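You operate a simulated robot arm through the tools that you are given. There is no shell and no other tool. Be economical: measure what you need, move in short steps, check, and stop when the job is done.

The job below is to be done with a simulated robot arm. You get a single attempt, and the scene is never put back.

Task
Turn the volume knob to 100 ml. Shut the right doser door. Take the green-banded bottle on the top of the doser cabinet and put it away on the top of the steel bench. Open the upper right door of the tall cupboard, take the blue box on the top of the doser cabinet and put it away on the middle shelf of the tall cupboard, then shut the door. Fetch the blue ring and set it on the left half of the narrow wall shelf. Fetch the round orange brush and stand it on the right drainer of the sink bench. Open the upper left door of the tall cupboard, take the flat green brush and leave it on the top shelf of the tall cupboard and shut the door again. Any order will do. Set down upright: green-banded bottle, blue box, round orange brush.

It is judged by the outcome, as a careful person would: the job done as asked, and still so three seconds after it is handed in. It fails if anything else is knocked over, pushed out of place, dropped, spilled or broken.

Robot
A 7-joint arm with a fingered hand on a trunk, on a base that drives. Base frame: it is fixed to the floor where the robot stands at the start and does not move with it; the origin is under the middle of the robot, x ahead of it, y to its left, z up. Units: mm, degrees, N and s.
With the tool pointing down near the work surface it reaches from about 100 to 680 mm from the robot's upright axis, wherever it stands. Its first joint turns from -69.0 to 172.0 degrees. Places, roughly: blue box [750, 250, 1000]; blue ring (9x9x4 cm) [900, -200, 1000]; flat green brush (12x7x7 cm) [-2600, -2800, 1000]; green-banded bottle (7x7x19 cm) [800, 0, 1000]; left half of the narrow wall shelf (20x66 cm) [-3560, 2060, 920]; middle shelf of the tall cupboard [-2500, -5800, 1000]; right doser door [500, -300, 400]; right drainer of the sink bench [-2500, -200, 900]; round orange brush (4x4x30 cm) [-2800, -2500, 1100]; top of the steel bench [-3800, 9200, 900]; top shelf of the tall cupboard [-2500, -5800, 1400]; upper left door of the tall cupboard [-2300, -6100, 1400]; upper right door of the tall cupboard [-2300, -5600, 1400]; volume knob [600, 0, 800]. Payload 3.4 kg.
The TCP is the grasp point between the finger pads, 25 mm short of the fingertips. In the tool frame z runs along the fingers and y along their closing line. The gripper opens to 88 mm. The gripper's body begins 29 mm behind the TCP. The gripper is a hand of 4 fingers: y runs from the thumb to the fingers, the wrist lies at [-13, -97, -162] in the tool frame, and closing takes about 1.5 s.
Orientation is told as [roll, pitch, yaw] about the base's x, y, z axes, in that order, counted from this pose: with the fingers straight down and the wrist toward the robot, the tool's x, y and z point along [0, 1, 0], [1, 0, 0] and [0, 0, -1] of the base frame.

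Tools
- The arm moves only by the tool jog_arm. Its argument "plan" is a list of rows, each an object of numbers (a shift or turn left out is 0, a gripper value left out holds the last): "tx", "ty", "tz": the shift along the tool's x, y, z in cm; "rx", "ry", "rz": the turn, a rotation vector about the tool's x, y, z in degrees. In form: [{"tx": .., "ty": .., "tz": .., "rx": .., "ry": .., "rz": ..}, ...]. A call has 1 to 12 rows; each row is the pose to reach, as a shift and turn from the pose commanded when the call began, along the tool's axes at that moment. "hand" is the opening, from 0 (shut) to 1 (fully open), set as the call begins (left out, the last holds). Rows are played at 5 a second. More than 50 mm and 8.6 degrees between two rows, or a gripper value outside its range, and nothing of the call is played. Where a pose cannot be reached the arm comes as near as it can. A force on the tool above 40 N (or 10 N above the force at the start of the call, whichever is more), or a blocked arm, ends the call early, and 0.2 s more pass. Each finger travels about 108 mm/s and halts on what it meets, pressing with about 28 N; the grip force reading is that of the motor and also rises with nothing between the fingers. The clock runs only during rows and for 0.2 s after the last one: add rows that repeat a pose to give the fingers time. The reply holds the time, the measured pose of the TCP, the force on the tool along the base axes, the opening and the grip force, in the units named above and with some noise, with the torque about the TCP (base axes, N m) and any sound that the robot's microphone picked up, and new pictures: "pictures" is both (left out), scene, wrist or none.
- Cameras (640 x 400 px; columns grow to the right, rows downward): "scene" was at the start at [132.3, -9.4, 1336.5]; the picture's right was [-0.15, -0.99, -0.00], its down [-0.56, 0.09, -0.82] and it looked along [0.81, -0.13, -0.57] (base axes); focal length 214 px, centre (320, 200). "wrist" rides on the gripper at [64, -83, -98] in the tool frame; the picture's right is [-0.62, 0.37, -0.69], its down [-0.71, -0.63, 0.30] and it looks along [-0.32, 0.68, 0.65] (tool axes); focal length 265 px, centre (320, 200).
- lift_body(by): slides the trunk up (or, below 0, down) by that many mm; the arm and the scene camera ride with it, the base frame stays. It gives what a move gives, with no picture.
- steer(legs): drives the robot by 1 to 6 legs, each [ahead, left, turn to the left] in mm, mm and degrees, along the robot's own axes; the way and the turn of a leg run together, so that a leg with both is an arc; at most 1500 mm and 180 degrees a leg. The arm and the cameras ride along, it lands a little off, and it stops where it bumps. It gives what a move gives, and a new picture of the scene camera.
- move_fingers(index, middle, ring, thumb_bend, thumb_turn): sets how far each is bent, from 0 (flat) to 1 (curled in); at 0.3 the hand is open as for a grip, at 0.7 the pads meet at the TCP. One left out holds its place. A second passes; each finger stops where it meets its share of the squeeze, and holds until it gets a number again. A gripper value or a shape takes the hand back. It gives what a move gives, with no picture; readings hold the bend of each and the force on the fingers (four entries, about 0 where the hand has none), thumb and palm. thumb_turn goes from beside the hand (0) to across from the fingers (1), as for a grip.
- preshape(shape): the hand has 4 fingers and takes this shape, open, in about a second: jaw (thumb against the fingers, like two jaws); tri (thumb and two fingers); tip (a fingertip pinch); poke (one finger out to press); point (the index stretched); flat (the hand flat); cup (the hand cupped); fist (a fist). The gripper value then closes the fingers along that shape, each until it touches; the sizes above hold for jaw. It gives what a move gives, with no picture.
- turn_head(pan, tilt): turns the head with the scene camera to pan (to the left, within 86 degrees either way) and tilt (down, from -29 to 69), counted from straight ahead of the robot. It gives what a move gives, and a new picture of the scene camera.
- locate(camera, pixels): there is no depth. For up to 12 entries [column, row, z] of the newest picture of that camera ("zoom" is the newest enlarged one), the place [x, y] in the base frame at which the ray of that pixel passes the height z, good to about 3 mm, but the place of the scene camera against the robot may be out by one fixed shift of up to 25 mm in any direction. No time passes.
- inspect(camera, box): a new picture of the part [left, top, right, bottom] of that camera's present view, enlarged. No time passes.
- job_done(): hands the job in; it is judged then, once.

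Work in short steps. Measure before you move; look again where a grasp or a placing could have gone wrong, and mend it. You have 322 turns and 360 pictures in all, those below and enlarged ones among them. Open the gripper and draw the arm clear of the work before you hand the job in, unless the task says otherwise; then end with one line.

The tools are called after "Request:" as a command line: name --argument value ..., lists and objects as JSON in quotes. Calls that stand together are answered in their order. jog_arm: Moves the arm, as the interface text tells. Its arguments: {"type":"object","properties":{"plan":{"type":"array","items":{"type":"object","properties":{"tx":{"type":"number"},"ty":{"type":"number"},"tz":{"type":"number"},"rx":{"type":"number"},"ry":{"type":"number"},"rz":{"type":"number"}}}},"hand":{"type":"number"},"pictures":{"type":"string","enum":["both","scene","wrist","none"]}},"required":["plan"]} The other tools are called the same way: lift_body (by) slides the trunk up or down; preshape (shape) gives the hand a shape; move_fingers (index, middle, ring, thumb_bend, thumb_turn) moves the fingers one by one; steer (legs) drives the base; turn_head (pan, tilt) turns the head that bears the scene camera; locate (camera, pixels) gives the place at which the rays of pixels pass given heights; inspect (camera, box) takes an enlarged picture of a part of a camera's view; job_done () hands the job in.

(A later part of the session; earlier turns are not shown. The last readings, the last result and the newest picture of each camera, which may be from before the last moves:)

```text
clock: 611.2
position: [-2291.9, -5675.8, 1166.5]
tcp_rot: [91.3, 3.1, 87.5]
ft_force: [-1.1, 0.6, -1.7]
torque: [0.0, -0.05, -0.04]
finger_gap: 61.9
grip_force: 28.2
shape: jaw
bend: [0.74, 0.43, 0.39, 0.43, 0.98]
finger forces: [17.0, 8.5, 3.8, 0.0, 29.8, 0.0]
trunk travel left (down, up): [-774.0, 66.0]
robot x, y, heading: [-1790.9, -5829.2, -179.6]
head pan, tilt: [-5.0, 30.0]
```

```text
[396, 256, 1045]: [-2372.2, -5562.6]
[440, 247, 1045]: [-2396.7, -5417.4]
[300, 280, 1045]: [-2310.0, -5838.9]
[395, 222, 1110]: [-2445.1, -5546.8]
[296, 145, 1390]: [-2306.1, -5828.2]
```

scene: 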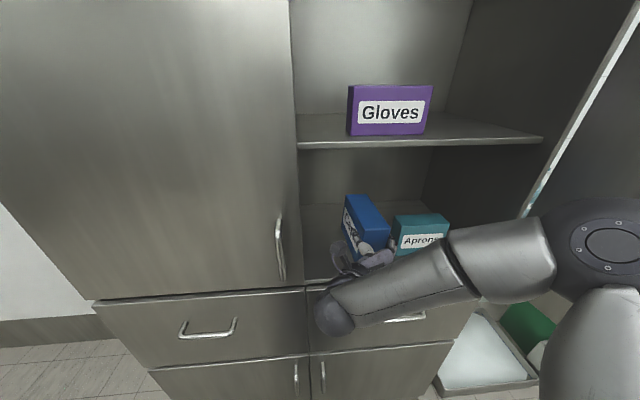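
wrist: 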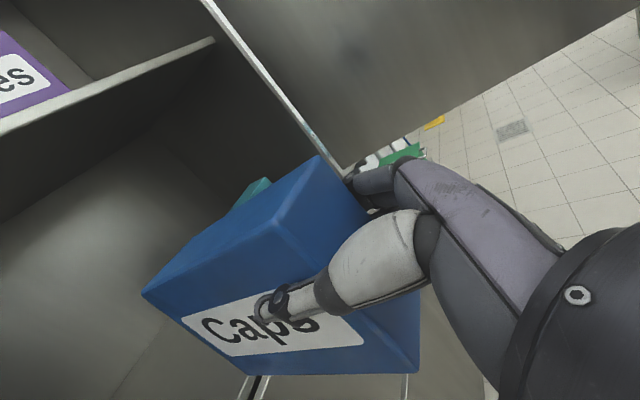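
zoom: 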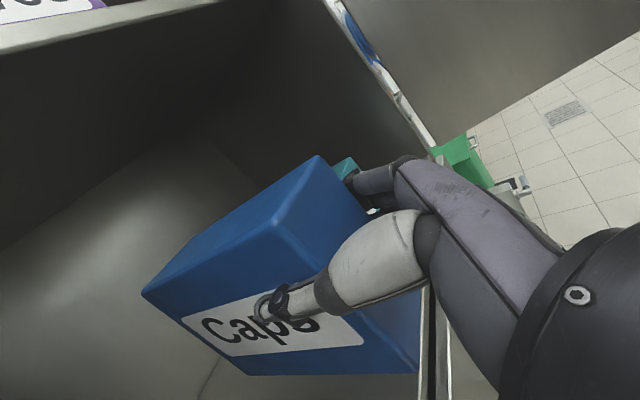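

Aprons' left edge is y≈−5560, so there's ~60 mm clearance. I extend 11 cm in and lower toward the shelf.

Request:
jog_arm --plan '[{"tz": 4, "ty": -0.5}, {"tz": 8, "ty": -1}, {"tz": 11, "ty": -1}, {"tz": 11, "ty": -1, "tx": -2}, {"tz": 11, "ty": -1, "tx": -3.5}]'

```text
clock: 612.4
position: [-2403.6, -5683.3, 1135.6]
tcp_rot: [91.2, 3.0, 87.6]
ft_force: [-0.6, 0.2, -1.1]
torque: [-0.02, -0.05, -0.01]
finger_gap: 62.0
grip_force: 28.1
shape: jaw
bend: [0.74, 0.43, 0.39, 0.43, 0.98]
finger forces: [17.0, 8.4, 3.7, 0.0, 29.7, 0.0]
trunk travel left (down, up): [-774.0, 66.0]
robot x, y, heading: [-1792.1, -5830.3, -179.7]
head pan, tilt: [-5.0, 30.0]
```

scene: 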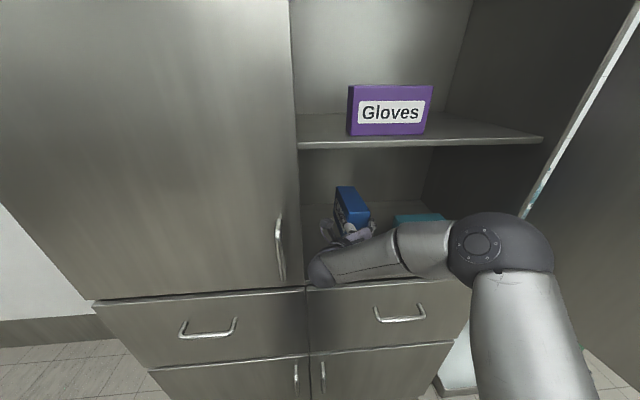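
wrist: 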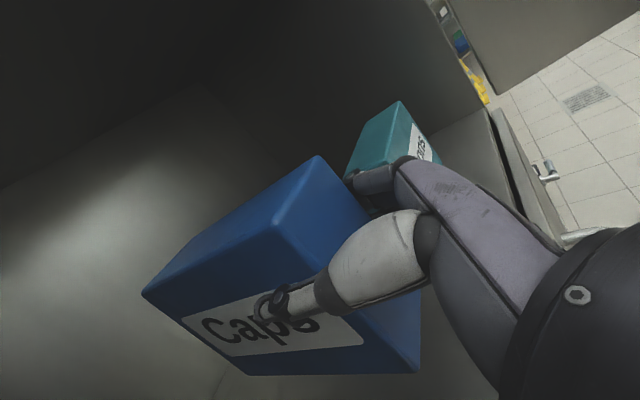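

Lower slowly to contact.

Request:
jog_arm --plan '[{"tx": -1}, {"tx": -1.5}, {"tx": -2}, {"tx": -2.5}, {"tx": -3}]' --pictures "wrist"

```text
clock: 613.6
position: [-2402.9, -5684.1, 1104.5]
tcp_rot: [91.1, 3.1, 87.5]
ft_force: [-0.7, -0.5, -0.2]
torque: [0.0, -0.09, -0.02]
finger_gap: 62.1
grip_force: 27.5
shape: jaw
bend: [0.74, 0.43, 0.39, 0.43, 0.98]
finger forces: [17.1, 8.6, 3.7, 0.0, 29.7, 0.1]
trunk travel left (down, up): [-774.0, 66.0]
robot x, y, heading: [-1790.2, -5832.7, -179.9]
head pan, tilt: [-5.0, 30.0]
```

wrist: 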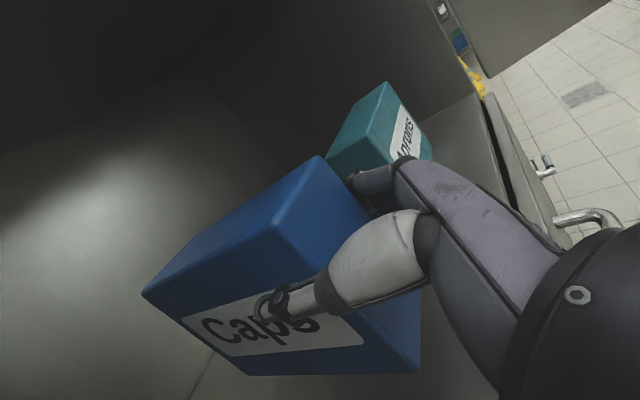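

Request:
jog_arm --plan '[{"tx": -0.4}, {"tx": -0.8}, {"tx": -1.2}, {"tx": -1.6}, {"tx": -2}]' --pictures "none"

```text
clock: 614.8
position: [-2403.8, -5686.0, 1084.8]
tcp_rot: [91.2, 3.1, 87.5]
ft_force: [-0.1, 0.7, -1.1]
torque: [-0.01, -0.1, 0.01]
finger_gap: 61.9
grip_force: 28.0
shape: jaw
bend: [0.74, 0.43, 0.39, 0.43, 0.98]
finger forces: [17.0, 8.5, 3.7, 0.0, 29.7, 0.0]
trunk travel left (down, up): [-774.0, 66.0]
robot x, y, heading: [-1786.8, -5833.4, -179.6]
head pan, tilt: [-5.0, 30.0]
```

No contact yet; check the view before going lower.

Request:
inspect --camera "scene" --box '[280, 160, 480, 310]'

```text
2.67 times, centred on (380, 235) of scene
```

zoom: 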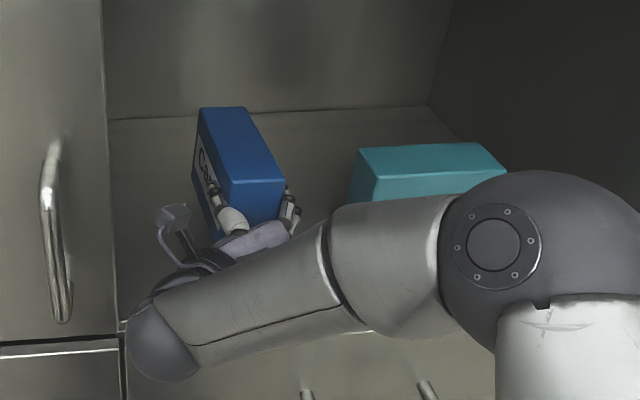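

Request:
jog_arm --plan '[{"tx": -0.4}, {"tx": -0.8}, {"tx": -1.2}, {"tx": -1.6}, {"tx": -2}, {"tx": -2.4}]' --pictures "none"

```text
clock: 616.2
position: [-2404.6, -5687.6, 1061.1]
tcp_rot: [91.2, 3.1, 87.5]
ft_force: [-0.7, 0.3, -0.4]
torque: [0.04, -0.07, -0.04]
finger_gap: 62.2
grip_force: 28.2
shape: jaw
bend: [0.74, 0.43, 0.39, 0.43, 0.98]
finger forces: [16.9, 8.4, 3.7, 0.1, 29.7, 0.0]
trunk travel left (down, up): [-774.0, 66.0]
robot x, y, heading: [-1790.8, -5828.7, -179.9]
head pan, tilt: [-5.0, 30.0]
```

Request:
inspect --camera "wrist" --box '[0, 0, 640, 400]'

Request:
inspect --camera "scene" --box '[280, 160, 480, 310]'

```text
1.00 times, centred on (320, 200) of wrist (not enlarged: the box is as wide or as high as the picture)
```

zoom: 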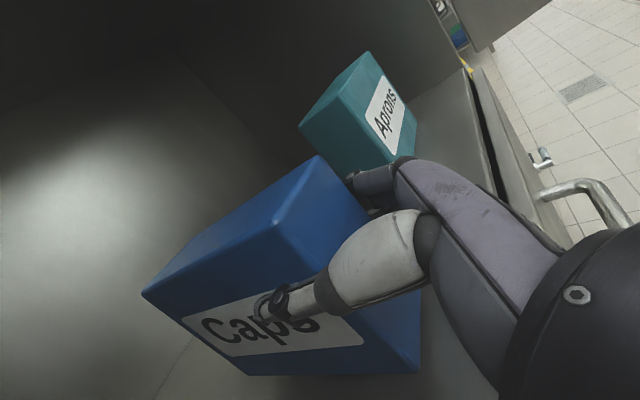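

```text
2.67 times, centred on (380, 235) of scene
```

zoom: 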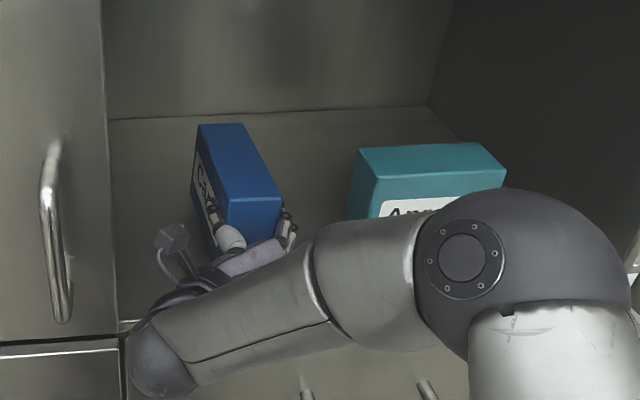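

Still above the shelf; continue in small steps.

Request:
jog_arm --plan '[{"tx": -0.4}, {"tx": -0.8}, {"tx": -1.2}, {"tx": -1.6}, {"tx": -2}, {"tx": -2.4}]' --pictures "scene"

```text
clock: 617.6
position: [-2401.8, -5689.2, 1042.6]
tcp_rot: [91.9, 2.9, 87.4]
ft_force: [-2.4, -2.8, 30.6]
torque: [0.5, 0.26, 0.0]
finger_gap: 61.1
grip_force: 27.7
shape: jaw
bend: [0.74, 0.44, 0.39, 0.41, 0.95]
finger forces: [15.3, 8.6, 4.1, 0.1, 30.0, 0.0]
trunk travel left (down, up): [-774.0, 66.0]
robot x, y, heading: [-1790.7, -5829.1, -179.8]
head pan, tilt: [-5.0, 30.0]
```

scene: 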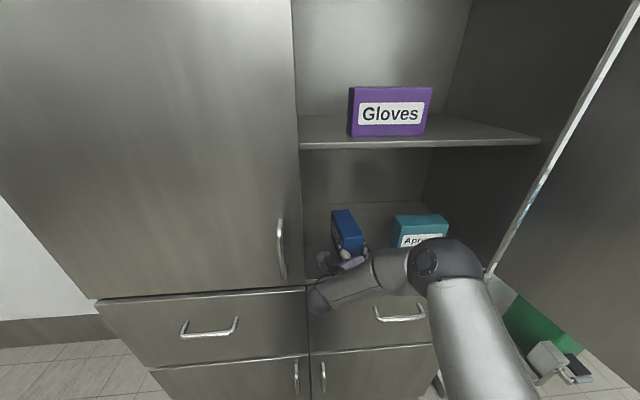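

Contact 30 N. I relieve slightly and check closely that it's the box resting on the shelf.

Request:
jog_arm --plan '[{"tx": 0.3}]' --pictures "wrist"

Request:
inspect --camera "scene" --box '[290, 190, 410, 290]'

```text
clock: 618.0
position: [-2400.3, -5690.9, 1043.5]
tcp_rot: [91.5, 2.9, 87.5]
ft_force: [-1.0, -4.0, 25.4]
torque: [0.51, 0.22, 0.0]
finger_gap: 61.0
grip_force: 27.7
shape: jaw
bend: [0.74, 0.44, 0.39, 0.41, 0.95]
finger forces: [15.1, 8.3, 4.1, 0.0, 30.7, 0.0]
trunk travel left (down, up): [-774.0, 66.0]
robot x, y, heading: [-1785.5, -5831.7, -179.9]
head pan, tilt: [-5.0, 30.0]
```

wrist: 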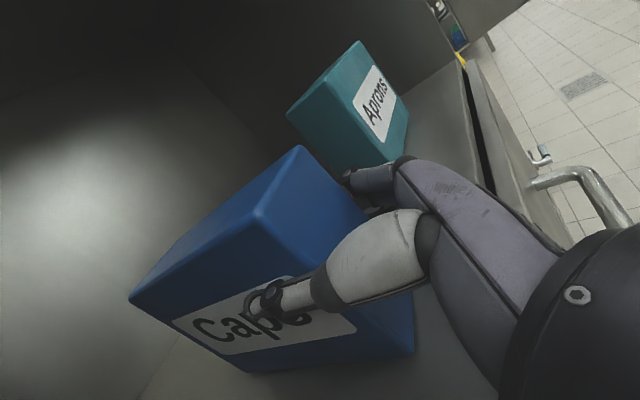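

```text
4.00 times, centred on (350, 240) of scene
```

zoom: 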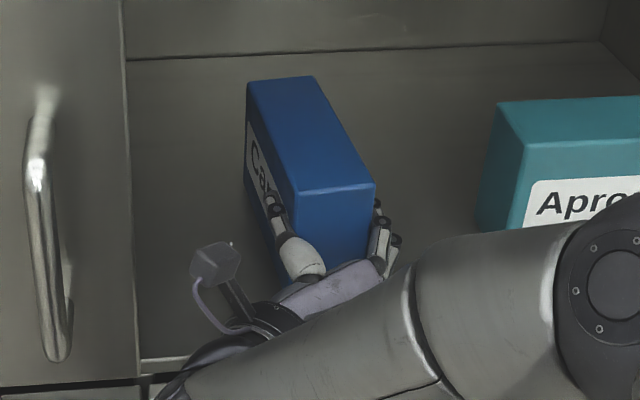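

The box shifted up slightly within the fingers, so it is on the shelf. Relieve a little more, then open.

Request:
jog_arm --plan '[{"tx": 0.4}]' --pictures "none"

Request:
jog_arm --plan '[{}, {}, {}, {}, {}]' --hand 1 --pictures "wrist"

```text
clock: 618.4
position: [-2402.2, -5688.5, 1045.7]
tcp_rot: [91.2, 3.0, 87.5]
ft_force: [0.3, -2.2, 16.2]
torque: [0.26, 0.2, 0.06]
finger_gap: 61.2
grip_force: 27.7
shape: jaw
bend: [0.74, 0.44, 0.39, 0.42, 0.95]
finger forces: [15.5, 7.9, 3.4, 0.0, 30.0, 0.0]
trunk travel left (down, up): [-774.0, 66.0]
robot x, y, heading: [-1790.9, -5832.2, -179.8]
head pan, tilt: [-5.0, 30.0]
```

```text
clock: 619.6
position: [-2404.5, -5687.4, 1044.8]
tcp_rot: [91.2, 3.1, 87.5]
ft_force: [-0.5, -0.1, -0.2]
torque: [-0.01, 0.01, -0.02]
finger_gap: 87.6
grip_force: 0.0
shape: jaw
bend: [0.3, 0.3, 0.3, 0.3, 0.97]
finger forces: [0.2, 0.0, 0.0, 0.0, 0.1, 0.1]
trunk travel left (down, up): [-774.0, 66.0]
robot x, y, heading: [-1792.8, -5828.2, -179.8]
head pan, tilt: [-5.0, 30.0]
```

wrist: 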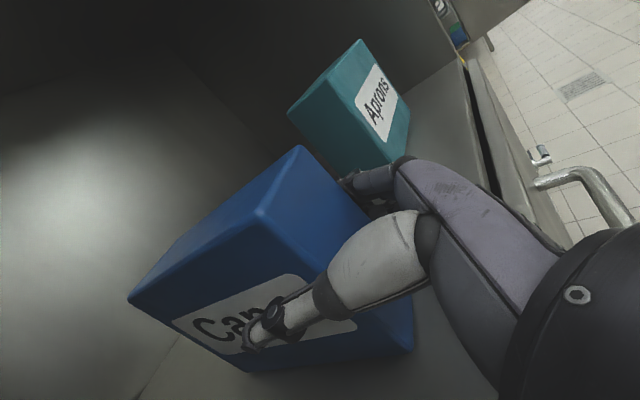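

Released upright. Withdraw along the tool axis, then back off.

Request:
jog_arm --plan '[{"tz": -2}, {"tz": -5}, {"tz": -9}, {"tz": -11}]' --pictures "none"

Request:
steer --legs '[[-200, 0, 0]]'

```text
clock: 620.6
position: [-2295.1, -5693.9, 1040.8]
tcp_rot: [91.3, 3.1, 87.4]
ft_force: [-0.6, -0.3, -0.3]
torque: [0.0, -0.02, 0.0]
finger_gap: 87.8
grip_force: 0.1
shape: jaw
bend: [0.3, 0.3, 0.3, 0.3, 0.97]
finger forces: [0.1, 0.1, 0.1, 0.1, 0.1, 0.1]
trunk travel left (down, up): [-774.0, 66.0]
robot x, y, heading: [-1792.4, -5831.8, -179.9]
head pan, tilt: [-5.0, 30.0]
```

```text
clock: 622.2
position: [-2095.0, -5693.1, 1040.3]
tcp_rot: [91.2, 3.0, 87.4]
ft_force: [0.7, -0.4, -1.0]
torque: [0.03, -0.03, 0.03]
finger_gap: 87.8
grip_force: 0.1
shape: jaw
bend: [0.3, 0.3, 0.3, 0.3, 0.97]
finger forces: [0.1, 0.0, 0.0, 0.0, 0.1, 0.0]
trunk travel left (down, up): [-774.0, 66.0]
robot x, y, heading: [-1594.1, -5829.2, -179.8]
head pan, tilt: [-5.0, 30.0]
```

scene: 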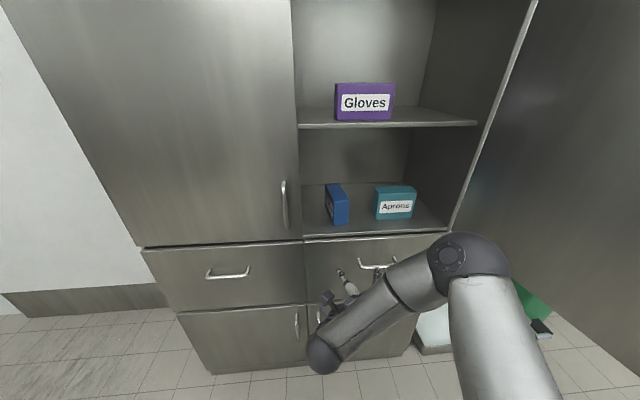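

The blue box stands upright on the middle shelf. Now shut the right door: I raise and centre the hand, go north through the passage and turn to face south at the door's outer side.

Request:
jog_arm --plan '[{"tx": 4}, {"tx": 8}, {"tx": 11.5, "ty": -2}, {"tx": 11.5, "ty": -6}, {"tx": 11.5, "ty": -10}, {"tx": 11.5, "ty": -14}]' --pictures "none"

Request:
steer --legs '[[-100, 0, 0], [0, 0, -90], [600, 0, 0], [650, 0, 0], [0, 0, 180]]'

Request:
turn_head --pan -10 --tilt 35

```text
clock: 623.6
position: [-2099.3, -5827.6, 1162.1]
tcp_rot: [91.2, 3.0, 87.5]
ft_force: [0.6, 0.2, -0.4]
torque: [-0.02, 0.0, -0.02]
finger_gap: 87.8
grip_force: 0.0
shape: jaw
bend: [0.3, 0.3, 0.3, 0.3, 0.97]
finger forces: [0.0, 0.0, 0.1, 0.0, 0.0, 0.1]
trunk travel left (down, up): [-774.0, 66.0]
robot x, y, heading: [-1590.9, -5828.8, -179.9]
head pan, tilt: [-5.0, 30.0]
```

```text
clock: 642.1
position: [-1506.9, -5084.7, 1163.7]
tcp_rot: [91.3, 3.1, 175.9]
ft_force: [-0.3, -0.7, -0.5]
torque: [0.01, 0.05, -0.03]
finger_gap: 87.9
grip_force: 0.0
shape: jaw
bend: [0.3, 0.3, 0.3, 0.3, 0.97]
finger forces: [0.0, 0.0, 0.0, 0.0, 0.0, 0.0]
trunk travel left (down, up): [-774.0, 66.0]
robot x, y, heading: [-1487.2, -4578.5, -91.7]
head pan, tilt: [-5.0, 30.0]
```

scene: 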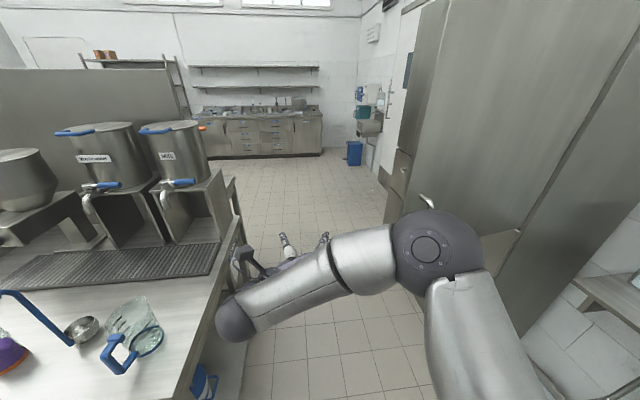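

```text
clock: 642.8
position: [-1506.5, -5085.0, 1161.2]
tcp_rot: [91.2, 3.1, 175.9]
ft_force: [-0.5, 1.4, 0.6]
torque: [0.03, 0.05, 0.0]
finger_gap: 88.0
grip_force: 0.0
shape: jaw
bend: [0.3, 0.3, 0.3, 0.3, 0.97]
finger forces: [0.0, 0.0, 0.0, 0.0, 0.1, 0.0]
trunk travel left (down, up): [-774.0, 66.0]
robot x, y, heading: [-1490.3, -4579.5, -91.5]
head pan, tilt: [-10.0, 35.0]
```

scene: 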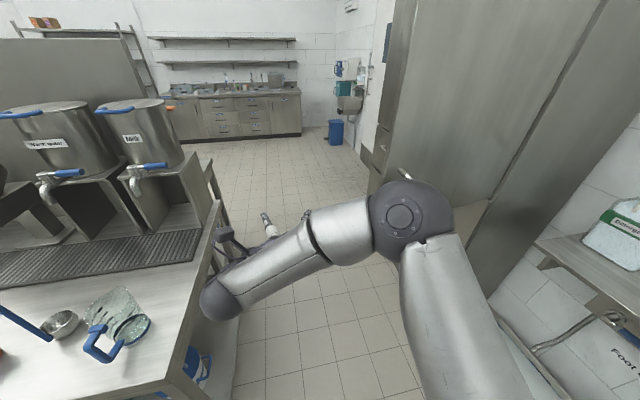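

The outer face and handle (405,175) are visible. I make a fist, back up a bit, strafe right and move the hand right so that it faces the door's outer face at x≈−1880.

Request:
preshape --shape "fist"

Request:
steer --legs '[[-150, 0, 1.5], [0, -230, 0]]'

Request:
jog_arm --plan '[{"ty": 4.5}, {"ty": 9}, {"ty": 13}, {"ty": 15}]'

```text
clock: 643.7
position: [-1506.9, -5085.2, 1163.1]
tcp_rot: [91.2, 3.0, 175.9]
ft_force: [0.0, 0.1, 0.0]
torque: [-0.01, -0.02, 0.01]
finger_gap: 0.0
grip_force: 0.0
shape: fist
bend: [1.0, 1.0, 1.0, 0.86, 0.85]
finger forces: [0.0, 0.0, 0.0, 0.0, 0.0, 0.0]
trunk travel left (down, up): [-774.0, 66.0]
robot x, y, heading: [-1486.7, -4576.4, -91.5]
head pan, tilt: [-10.0, 35.0]
```

```text
clock: 646.4
position: [-1718.3, -4935.0, 1162.4]
tcp_rot: [91.2, 3.0, 177.5]
ft_force: [-0.1, 0.2, 0.0]
torque: [0.02, 0.01, 0.01]
finger_gap: 0.1
grip_force: 0.0
shape: fist
bend: [1.0, 1.0, 1.0, 0.86, 0.85]
finger forces: [0.0, 0.0, 0.0, 0.0, 0.1, 0.0]
trunk travel left (down, up): [-774.0, 66.0]
robot x, y, heading: [-1711.2, -4424.0, -89.7]
head pan, tilt: [-10.0, 35.0]
```

scene: 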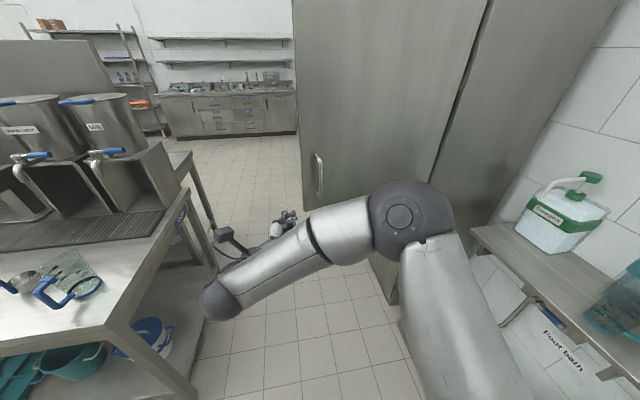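

```text
clock: 647.4
position: [-1869.9, -4928.8, 1154.8]
tcp_rot: [91.2, 3.1, 177.5]
ft_force: [0.9, -0.2, -0.2]
torque: [-0.03, 0.0, -0.01]
finger_gap: 0.2
grip_force: 0.1
shape: fist
bend: [1.0, 1.0, 1.0, 0.86, 0.85]
finger forces: [0.0, 0.0, 0.0, 0.0, 0.0, 0.0]
trunk travel left (down, up): [-774.0, 66.0]
robot x, y, heading: [-1715.0, -4429.9, -90.1]
head pan, tilt: [-10.0, 35.0]
```

scene: 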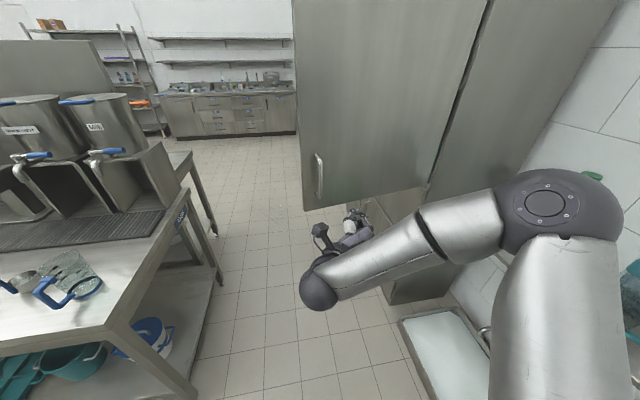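
wrist: 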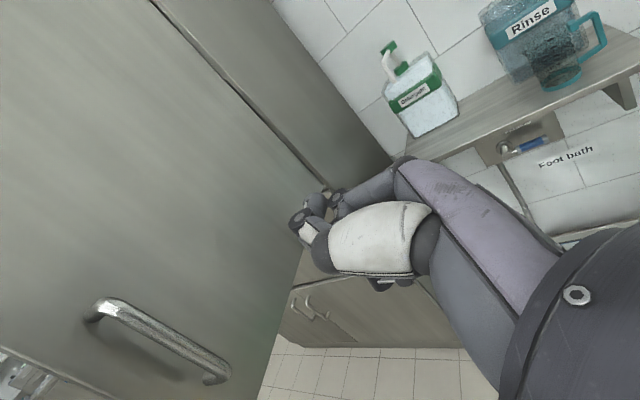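

Aim is on the door's outer face beside the handle. Drive ahead (south) in steps to push it.

Request:
steer --legs '[[150, 0, 0], [100, 0, 0], [100, 0, 0]]'

```text
clock: 650.2
position: [-1867.8, -5278.7, 1154.3]
tcp_rot: [91.1, 3.1, 177.5]
ft_force: [0.0, 0.5, 0.2]
torque: [0.02, 0.04, -0.03]
finger_gap: 0.0
grip_force: 0.0
shape: fist
bend: [1.0, 1.0, 1.0, 0.86, 0.85]
finger forces: [0.0, 0.0, 0.0, 0.0, 0.0, 0.0]
trunk travel left (down, up): [-774.0, 66.0]
robot x, y, heading: [-1715.3, -4776.5, -89.5]
head pan, tilt: [-10.0, 35.0]
```

scene: 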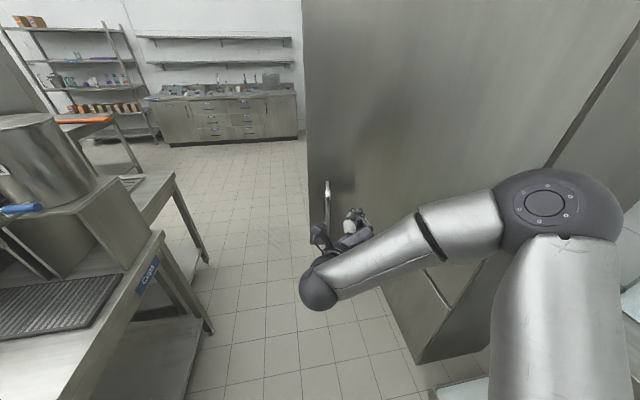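

The door follows. I continue along its arc to about 60°.

Request:
steer --legs '[[100, -20, 0], [140, -50, 0]]'

```text
clock: 652.4
position: [-1937.2, -5515.3, 1154.0]
tcp_rot: [91.2, 3.0, 177.3]
ft_force: [0.0, -0.2, 1.1]
torque: [0.01, 0.03, 0.02]
finger_gap: 0.3
grip_force: 0.2
shape: fist
bend: [1.0, 1.0, 1.0, 0.86, 0.85]
finger forces: [0.0, 0.0, 0.0, 0.0, 0.0, 0.0]
trunk travel left (down, up): [-774.0, 66.0]
robot x, y, heading: [-1780.9, -5015.9, -90.2]
head pan, tilt: [-10.0, 35.0]
```

scene: 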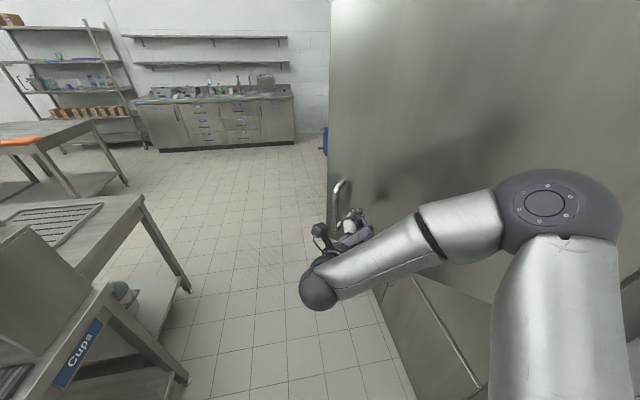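

Door ≈58°. Now I go around to its front: retract the hand left, move east, drive south past it, and turn to face the cupboard.

Request:
jog_arm --plan '[{"ty": -4.5, "tz": -1}, {"ty": -9, "tz": -2}, {"ty": -13, "tz": -2}]' --pictures "none"

Request:
steer --legs '[[-60, 0, 0], [0, 290, 0], [500, 0, 0], [500, 0, 0], [0, 0, -90]]'

Request:
turn_head --pan 0 --tilt 25

```text
clock: 653.2
position: [-1804.5, -5501.3, 1160.4]
tcp_rot: [91.3, 2.9, 177.3]
ft_force: [-0.7, -0.3, 1.1]
torque: [-0.02, -0.02, -0.04]
finger_gap: 0.2
grip_force: 0.1
shape: fist
bend: [1.0, 1.0, 1.0, 0.86, 0.85]
finger forces: [0.0, 0.0, 0.0, 0.0, 0.0, 0.1]
trunk travel left (down, up): [-774.0, 66.0]
robot x, y, heading: [-1779.6, -5014.8, -90.4]
head pan, tilt: [-10.0, 35.0]
```

```text
clock: 664.6
position: [-1977.2, -5931.2, 1160.0]
tcp_rot: [91.2, 3.1, 87.6]
ft_force: [0.9, 0.1, 0.0]
torque: [-0.01, -0.01, 0.02]
finger_gap: 0.0
grip_force: 0.2
shape: fist
bend: [1.0, 1.0, 1.0, 0.86, 0.85]
finger forces: [0.0, 0.0, 0.1, 0.1, 0.0, 0.0]
trunk travel left (down, up): [-774.0, 66.0]
robot x, y, heading: [-1492.8, -5953.6, -179.8]
head pan, tilt: [-10.0, 35.0]
```

scene: 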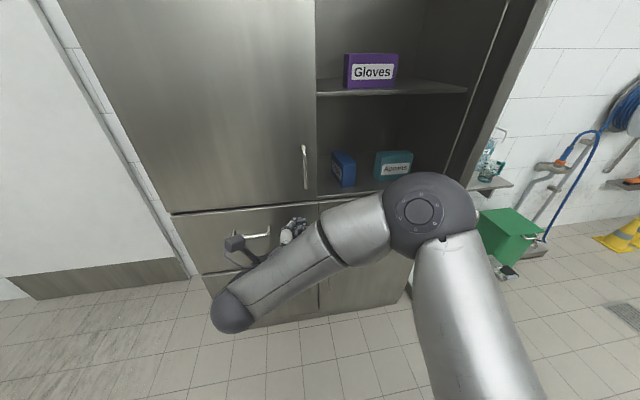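

```text
clock: 665.4
position: [-1976.4, -5933.1, 1160.8]
tcp_rot: [91.2, 3.0, 87.8]
ft_force: [0.1, 0.2, 0.6]
torque: [-0.01, 0.0, -0.02]
finger_gap: 0.0
grip_force: 0.2
shape: fist
bend: [1.0, 1.0, 1.0, 0.86, 0.85]
finger forces: [0.0, 0.1, 0.0, 0.0, 0.0, 0.1]
trunk travel left (down, up): [-774.0, 66.0]
robot x, y, heading: [-1490.5, -5952.7, -179.7]
head pan, tilt: [0.0, 25.0]
```

scene: 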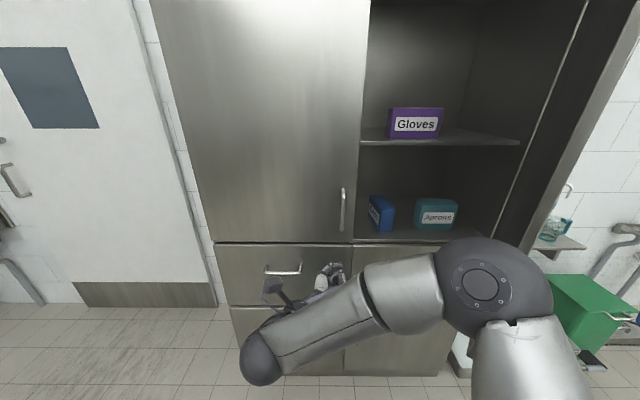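

The hand must be on the outer (north-east) side of the door to push it shut. I go to (−1490,−5300) and face west there, so the hand is outside the door, then sweep it south-west.

Request:
steer --legs '[[0, 0, -90], [640, 0, 0], [0, 0, 90]]'

Request:
turn_head --pan 15 --tilt 25

```text
clock: 676.6
position: [-1965.9, -5283.9, 1160.8]
tcp_rot: [91.3, 3.0, 86.5]
ft_force: [0.1, 0.0, -0.4]
torque: [-0.01, -0.03, -0.01]
finger_gap: 0.0
grip_force: 0.0
shape: fist
bend: [1.0, 1.0, 1.0, 0.86, 0.85]
finger forces: [0.1, 0.0, 0.0, 0.0, 0.0, 0.0]
trunk travel left (down, up): [-774.0, 66.0]
robot x, y, heading: [-1483.3, -5313.0, 179.0]
head pan, tilt: [0.0, 25.0]
```

scene: 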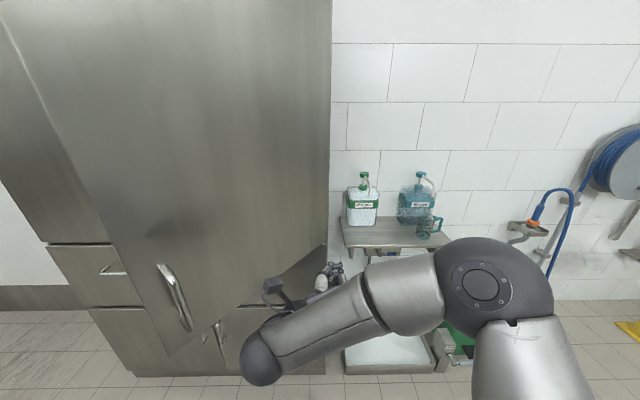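

```text
clock: 677.4
position: [-1967.4, -5284.0, 1161.1]
tcp_rot: [91.2, 2.9, 86.7]
ft_force: [0.9, 0.9, 0.5]
torque: [0.02, -0.03, -0.02]
finger_gap: 0.0
grip_force: 0.1
shape: fist
bend: [1.0, 1.0, 1.0, 0.86, 0.85]
finger forces: [0.1, 0.1, 0.0, 0.1, 0.0, 0.0]
trunk travel left (down, up): [-774.0, 66.0]
robot x, y, heading: [-1479.6, -5313.8, 179.2]
head pan, tilt: [15.0, 25.0]
```

scene: 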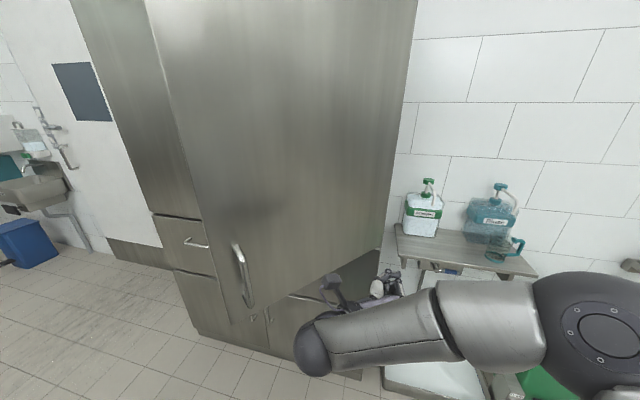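

The door is ≈58° open. I reposition to (−1600,−5113), turn left 51° so the fist leads along the closing direction, and push.

Request:
steer --legs '[[0, -200, 0], [120, 0, 0], [0, 0, 51], [100, 0, 0], [100, 0, 0]]'

```text
clock: 683.6
position: [-2054.8, -5626.4, 1160.1]
tcp_rot: [91.2, 3.0, 137.8]
ft_force: [-1.2, 0.0, -0.3]
torque: [-0.01, 0.0, 0.02]
finger_gap: 0.0
grip_force: 0.0
shape: fist
bend: [1.0, 1.0, 1.0, 0.86, 0.85]
finger forces: [0.1, 0.0, 0.0, 0.0, 0.0, 0.0]
trunk travel left (down, up): [-774.0, 66.0]
robot x, y, heading: [-1727.1, -5267.9, -129.4]
head pan, tilt: [15.0, 25.0]
```

scene: 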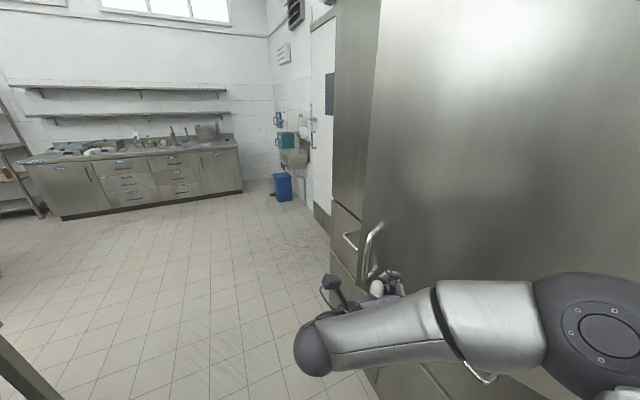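

Good, ≈37° left. I continue with a combined move (forward-left while turning right) to follow the arc.

Request:
steer --legs '[[84, 70, -12], [84, 80, -13]]'

```text
clock: 685.6
position: [-2214.5, -5673.3, 1161.0]
tcp_rot: [91.2, 2.9, 112.9]
ft_force: [0.7, -0.6, 0.3]
torque: [-0.02, 0.01, 0.02]
finger_gap: 0.1
grip_force: 0.3
shape: fist
bend: [1.0, 1.0, 1.0, 0.86, 0.85]
finger forces: [0.0, 0.0, 0.0, 0.0, 0.0, 0.0]
trunk travel left (down, up): [-774.0, 66.0]
robot x, y, heading: [-1763.1, -5486.7, -154.6]
head pan, tilt: [15.0, 25.0]
```

scene: 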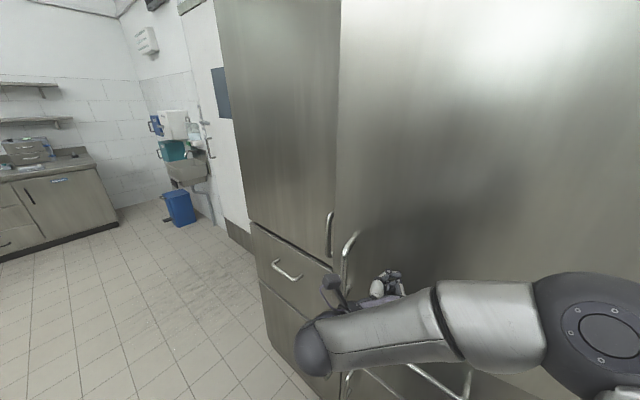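

Almost closed. Push the last centimetres straight ahead.

Request:
steer --legs '[[50, 0, 0], [50, 0, 0]]'

```text
clock: 687.1
position: [-2308.9, -5717.3, 1159.4]
tcp_rot: [91.2, 3.0, 112.8]
ft_force: [-0.2, -0.9, -0.1]
torque: [0.0, 0.0, -0.03]
finger_gap: 0.0
grip_force: 0.0
shape: fist
bend: [1.0, 1.0, 1.0, 0.86, 0.85]
finger forces: [0.0, 0.1, 0.0, 0.0, 0.0, 0.0]
trunk travel left (down, up): [-774.0, 66.0]
robot x, y, heading: [-1856.0, -5528.8, -154.6]
head pan, tilt: [15.0, 25.0]
```

scene: 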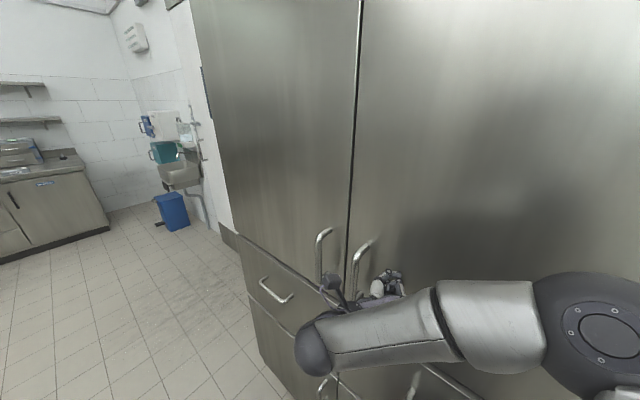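

Request:
steer --legs '[[30, 0, 0], [20, 0, 0]]'

Request:
inspect --camera "scene" --box '[260, 0, 460, 260]'

```text
clock: 688.0
position: [-2316.3, -5728.8, 1162.5]
tcp_rot: [91.3, 2.6, 113.3]
ft_force: [19.2, 1.4, 1.2]
torque: [-0.01, 0.25, -0.5]
finger_gap: 80.6
grip_force: 0.2
shape: fist
bend: [1.0, 1.0, 1.0, 0.96, 0.83]
finger forces: [0.0, 0.7, 0.0, 0.0, 24.3, 0.0]
trunk travel left (down, up): [-774.0, 66.0]
robot x, y, heading: [-1877.9, -5537.7, -154.6]
head pan, tilt: [15.0, 25.0]
stopped in leg 1: the force on the tool passed its limit at 54 N (the readings are from after the stop); the commanded pose is now the measured one
```

scene: 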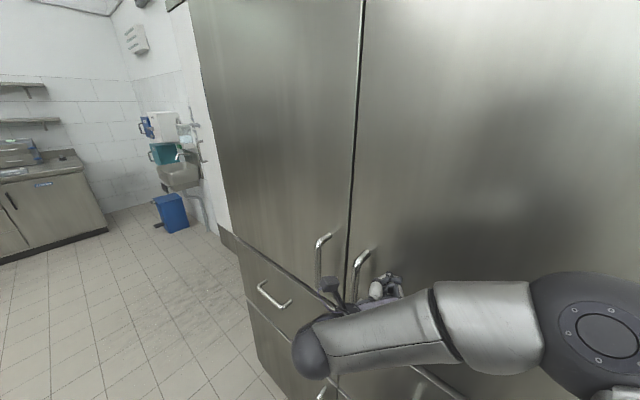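

```text
1.54 times, centred on (360, 130) of scene
```

zoom: 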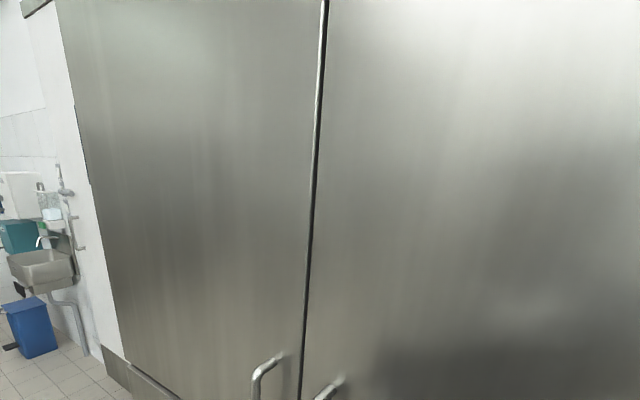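

Right door is shut flush. Next the left door: back off, square up to the cupboard at y≈−5895 and open the hand.

Request:
steer --legs '[[-200, 0, 0], [0, 0, -25.4], [0, 445, 0]]'

Request:
preshape --shape "jaw"

Request:
inspect --camera "wrist" --box '[0, 0, 640, 400]'

```text
clock: 693.2
position: [-2181.1, -5880.5, 1159.4]
tcp_rot: [91.0, 2.8, 87.8]
ft_force: [0.2, 0.2, 0.0]
torque: [-0.02, 0.0, 0.0]
finger_gap: 0.1
grip_force: 0.1
shape: fist
bend: [1.0, 1.0, 1.0, 0.86, 0.85]
finger forces: [0.1, 0.0, 0.1, 0.0, 0.0, 0.0]
trunk travel left (down, up): [-774.0, 66.0]
robot x, y, heading: [-1699.8, -5902.7, -179.9]
head pan, tilt: [15.0, 25.0]
```

scene: 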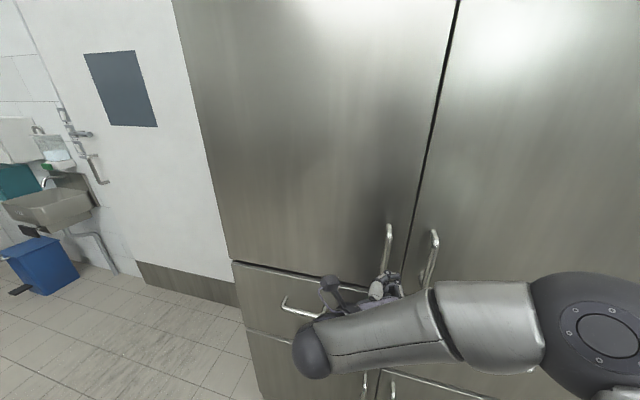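

```text
clock: 694.1
position: [-2182.0, -5880.2, 1159.2]
tcp_rot: [91.0, 2.8, 87.7]
ft_force: [0.2, 1.4, 0.4]
torque: [-0.01, 0.0, 0.02]
finger_gap: 87.5
grip_force: 0.0
shape: jaw
bend: [0.3, 0.3, 0.3, 0.3, 0.97]
finger forces: [0.1, 0.0, 0.0, 0.1, 0.0, 0.1]
trunk travel left (down, up): [-774.0, 66.0]
robot x, y, heading: [-1697.6, -5900.3, -179.9]
head pan, tilt: [15.0, 25.0]
```

```text
1.00 times, centred on (320, 200) of wrist (not enlarged: the box is as wide or as high as the picture)
```

zoom: 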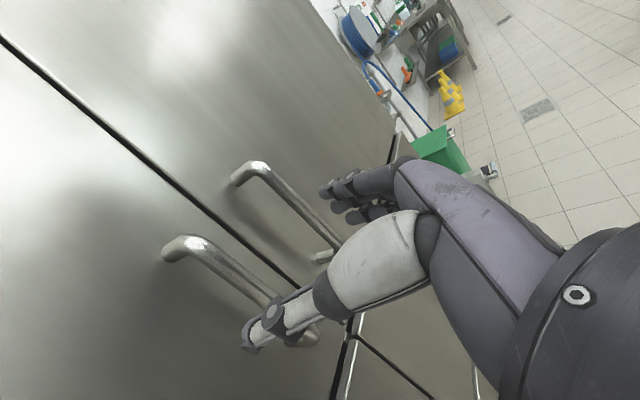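

Left handle's bar is at y≈−5886. I align and advance 7.8 cm, then close on it.

Request:
jog_arm --plan '[{"ty": -0.5, "tz": 2.5, "tx": -0.5}, {"ty": -0.9, "tz": 5, "tx": -1}, {"ty": -0.9, "tz": 7.8, "tx": -1}]' --pictures "wrist"

Request:
jog_arm --plan '[{}, {}, {}, {}, {}, {}, {}, {}]' --hand 0 --pictures "wrist"

```text
clock: 694.9
position: [-2261.9, -5887.5, 1150.9]
tcp_rot: [91.0, 2.8, 87.8]
ft_force: [-0.6, -0.5, -0.7]
torque: [-0.03, 0.04, 0.0]
finger_gap: 87.8
grip_force: 0.1
shape: jaw
bend: [0.3, 0.3, 0.3, 0.3, 0.97]
finger forces: [0.1, 0.0, 0.0, 0.0, 0.0, 0.1]
trunk travel left (down, up): [-774.0, 66.0]
robot x, y, heading: [-1695.7, -5900.5, -179.8]
head pan, tilt: [15.0, 25.0]
```

wrist: 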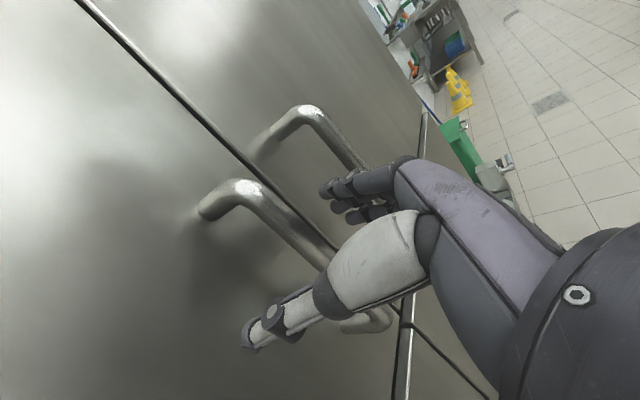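

```text
clock: 696.7
position: [-2260.2, -5887.3, 1151.3]
tcp_rot: [91.0, 2.8, 87.8]
ft_force: [1.0, 0.6, 0.1]
torque: [0.09, -0.03, -0.01]
finger_gap: 11.9
grip_force: 28.0
shape: jaw
bend: [0.74, 0.54, 0.52, 0.7, 1.0]
finger forces: [14.1, 7.4, 3.3, 0.0, 24.1, 0.1]
trunk travel left (down, up): [-774.0, 66.0]
robot x, y, heading: [-1699.7, -5901.2, -180.0]
head pan, tilt: [15.0, 25.0]
```

wrist: 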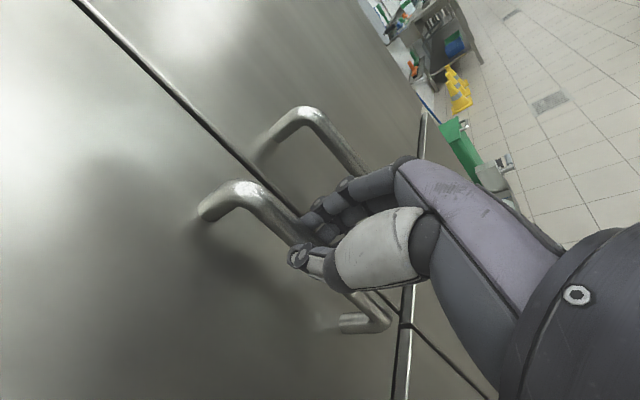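

Gripped. Pull with the base along the mirrored arc (hinge ≈(−2315,−6335)) to about 28°.

Request:
steer --legs '[[-93, 18, 0], [-57, 22, 0], [-57, 32, 0]]'

```text
clock: 699.0
position: [-2053.0, -5959.4, 1153.0]
tcp_rot: [90.9, 2.6, 87.7]
ft_force: [0.4, -0.3, 0.0]
torque: [0.03, -0.03, -0.02]
finger_gap: 9.3
grip_force: 27.8
shape: jaw
bend: [0.75, 0.59, 0.72, 0.8, 1.0]
finger forces: [0.0, 0.0, 0.0, 0.1, 0.1, 0.1]
trunk travel left (down, up): [-774.0, 66.0]
robot x, y, heading: [-1491.6, -5971.4, -179.8]
head pan, tilt: [15.0, 25.0]
```

scene: 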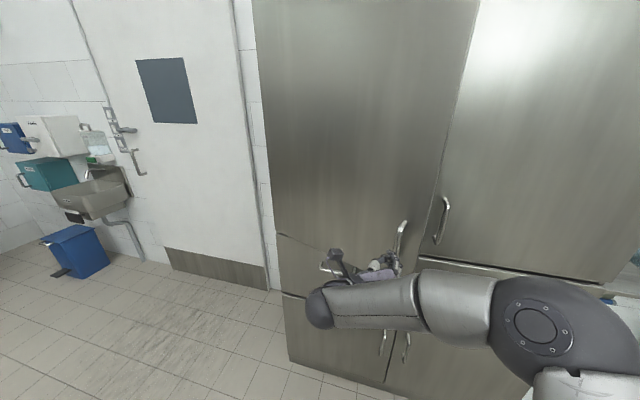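

The grip slipped off, but the door moved. I look closer.

Request:
inspect --camera "wrist" --box '[0, 0, 640, 400]'

Request:
inspect --camera "scene" --box '[300, 130, 500, 290]'

```text
1.00 times, centred on (320, 200) of wrist (not enlarged: the box is as wide or as high as the picture)
```

zoom: 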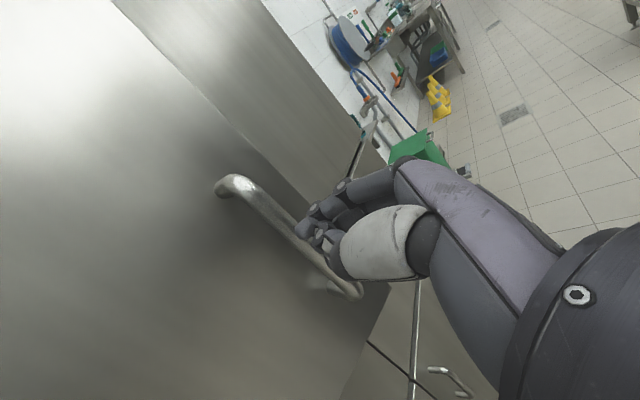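

```text
2.50 times, centred on (400, 210) of scene
```

zoom: 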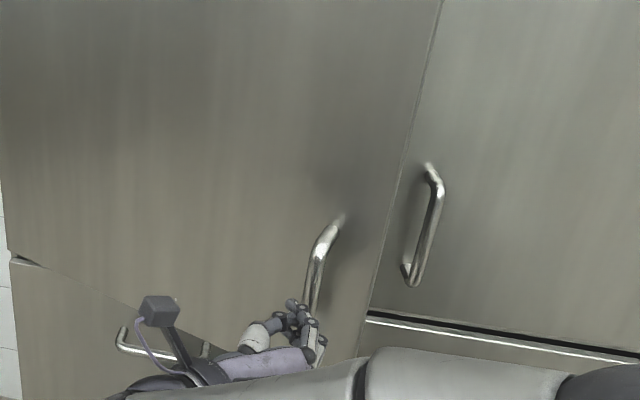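

Door ≈25° open; fingers are just off the bar. I open, advance 3 cm for a deeper grip, and re-close.

Request:
jog_arm --plan '[{}, {}, {}, {}]' --hand 1 --pictures "wrist"

```text
clock: 700.0
position: [-2052.3, -5958.6, 1150.9]
tcp_rot: [91.0, 2.8, 87.8]
ft_force: [-0.2, 0.0, 0.0]
torque: [-0.02, -0.01, 0.0]
finger_gap: 87.7
grip_force: 0.1
shape: jaw
bend: [0.3, 0.3, 0.3, 0.3, 0.98]
finger forces: [0.0, 0.1, 0.0, 0.1, 0.1, 0.0]
trunk travel left (down, up): [-774.0, 66.0]
robot x, y, heading: [-1489.3, -5971.4, -179.9]
head pan, tilt: [15.0, 25.0]
```

wrist: 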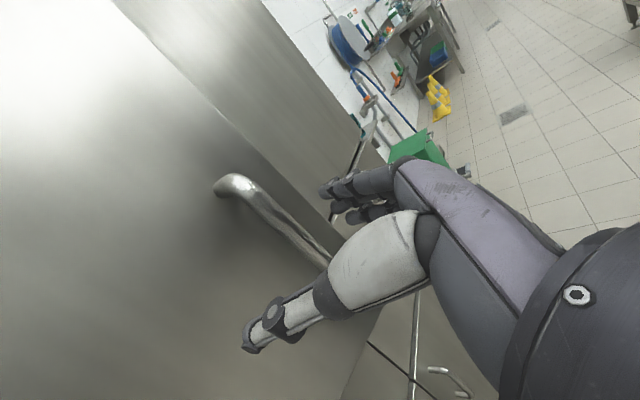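

The bar lies between thumb and fingers. I rotate the hand −16° to be square to the door, advance 2.5 cm and close.

Request:
jog_arm --plan '[{"rx": -8}, {"rx": -16}, {"rx": -16, "tz": 1.5}, {"rx": -16, "tz": 2.5}]' --pictures "wrist"

Request:
jog_arm --plan '[{}, {}, {}, {}, {}, {}, {}, {}]' --hand 0 --pictures "wrist"

```text
clock: 701.0
position: [-2079.4, -5957.8, 1151.1]
tcp_rot: [90.0, 3.0, 71.7]
ft_force: [-1.1, 1.1, 0.1]
torque: [-0.01, -0.02, -0.01]
finger_gap: 88.0
grip_force: 0.1
shape: jaw
bend: [0.3, 0.3, 0.3, 0.3, 0.98]
finger forces: [0.0, 0.0, 0.1, 0.1, 0.1, 0.0]
trunk travel left (down, up): [-774.0, 66.0]
robot x, y, heading: [-1488.7, -5976.7, -179.7]
head pan, tilt: [15.0, 25.0]
```

wrist: 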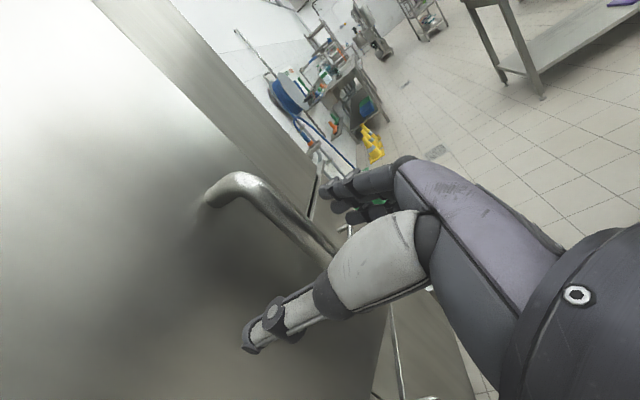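

```text
clock: 702.8
position: [-2078.2, -5957.2, 1152.3]
tcp_rot: [90.2, 3.0, 71.9]
ft_force: [-0.7, -0.9, 0.0]
torque: [-0.03, 0.0, 0.02]
finger_gap: 0.0
grip_force: 28.2
shape: jaw
bend: [0.7, 0.7, 0.7, 0.4, 1.0]
finger forces: [0.0, 0.1, 0.1, 0.0, 0.0, 0.1]
trunk travel left (down, up): [-774.0, 66.0]
robot x, y, heading: [-1487.8, -5974.5, -179.7]
head pan, tilt: [15.0, 25.0]
```

wrist: 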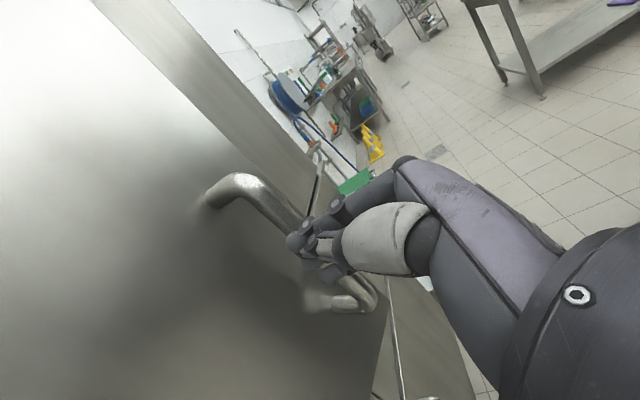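

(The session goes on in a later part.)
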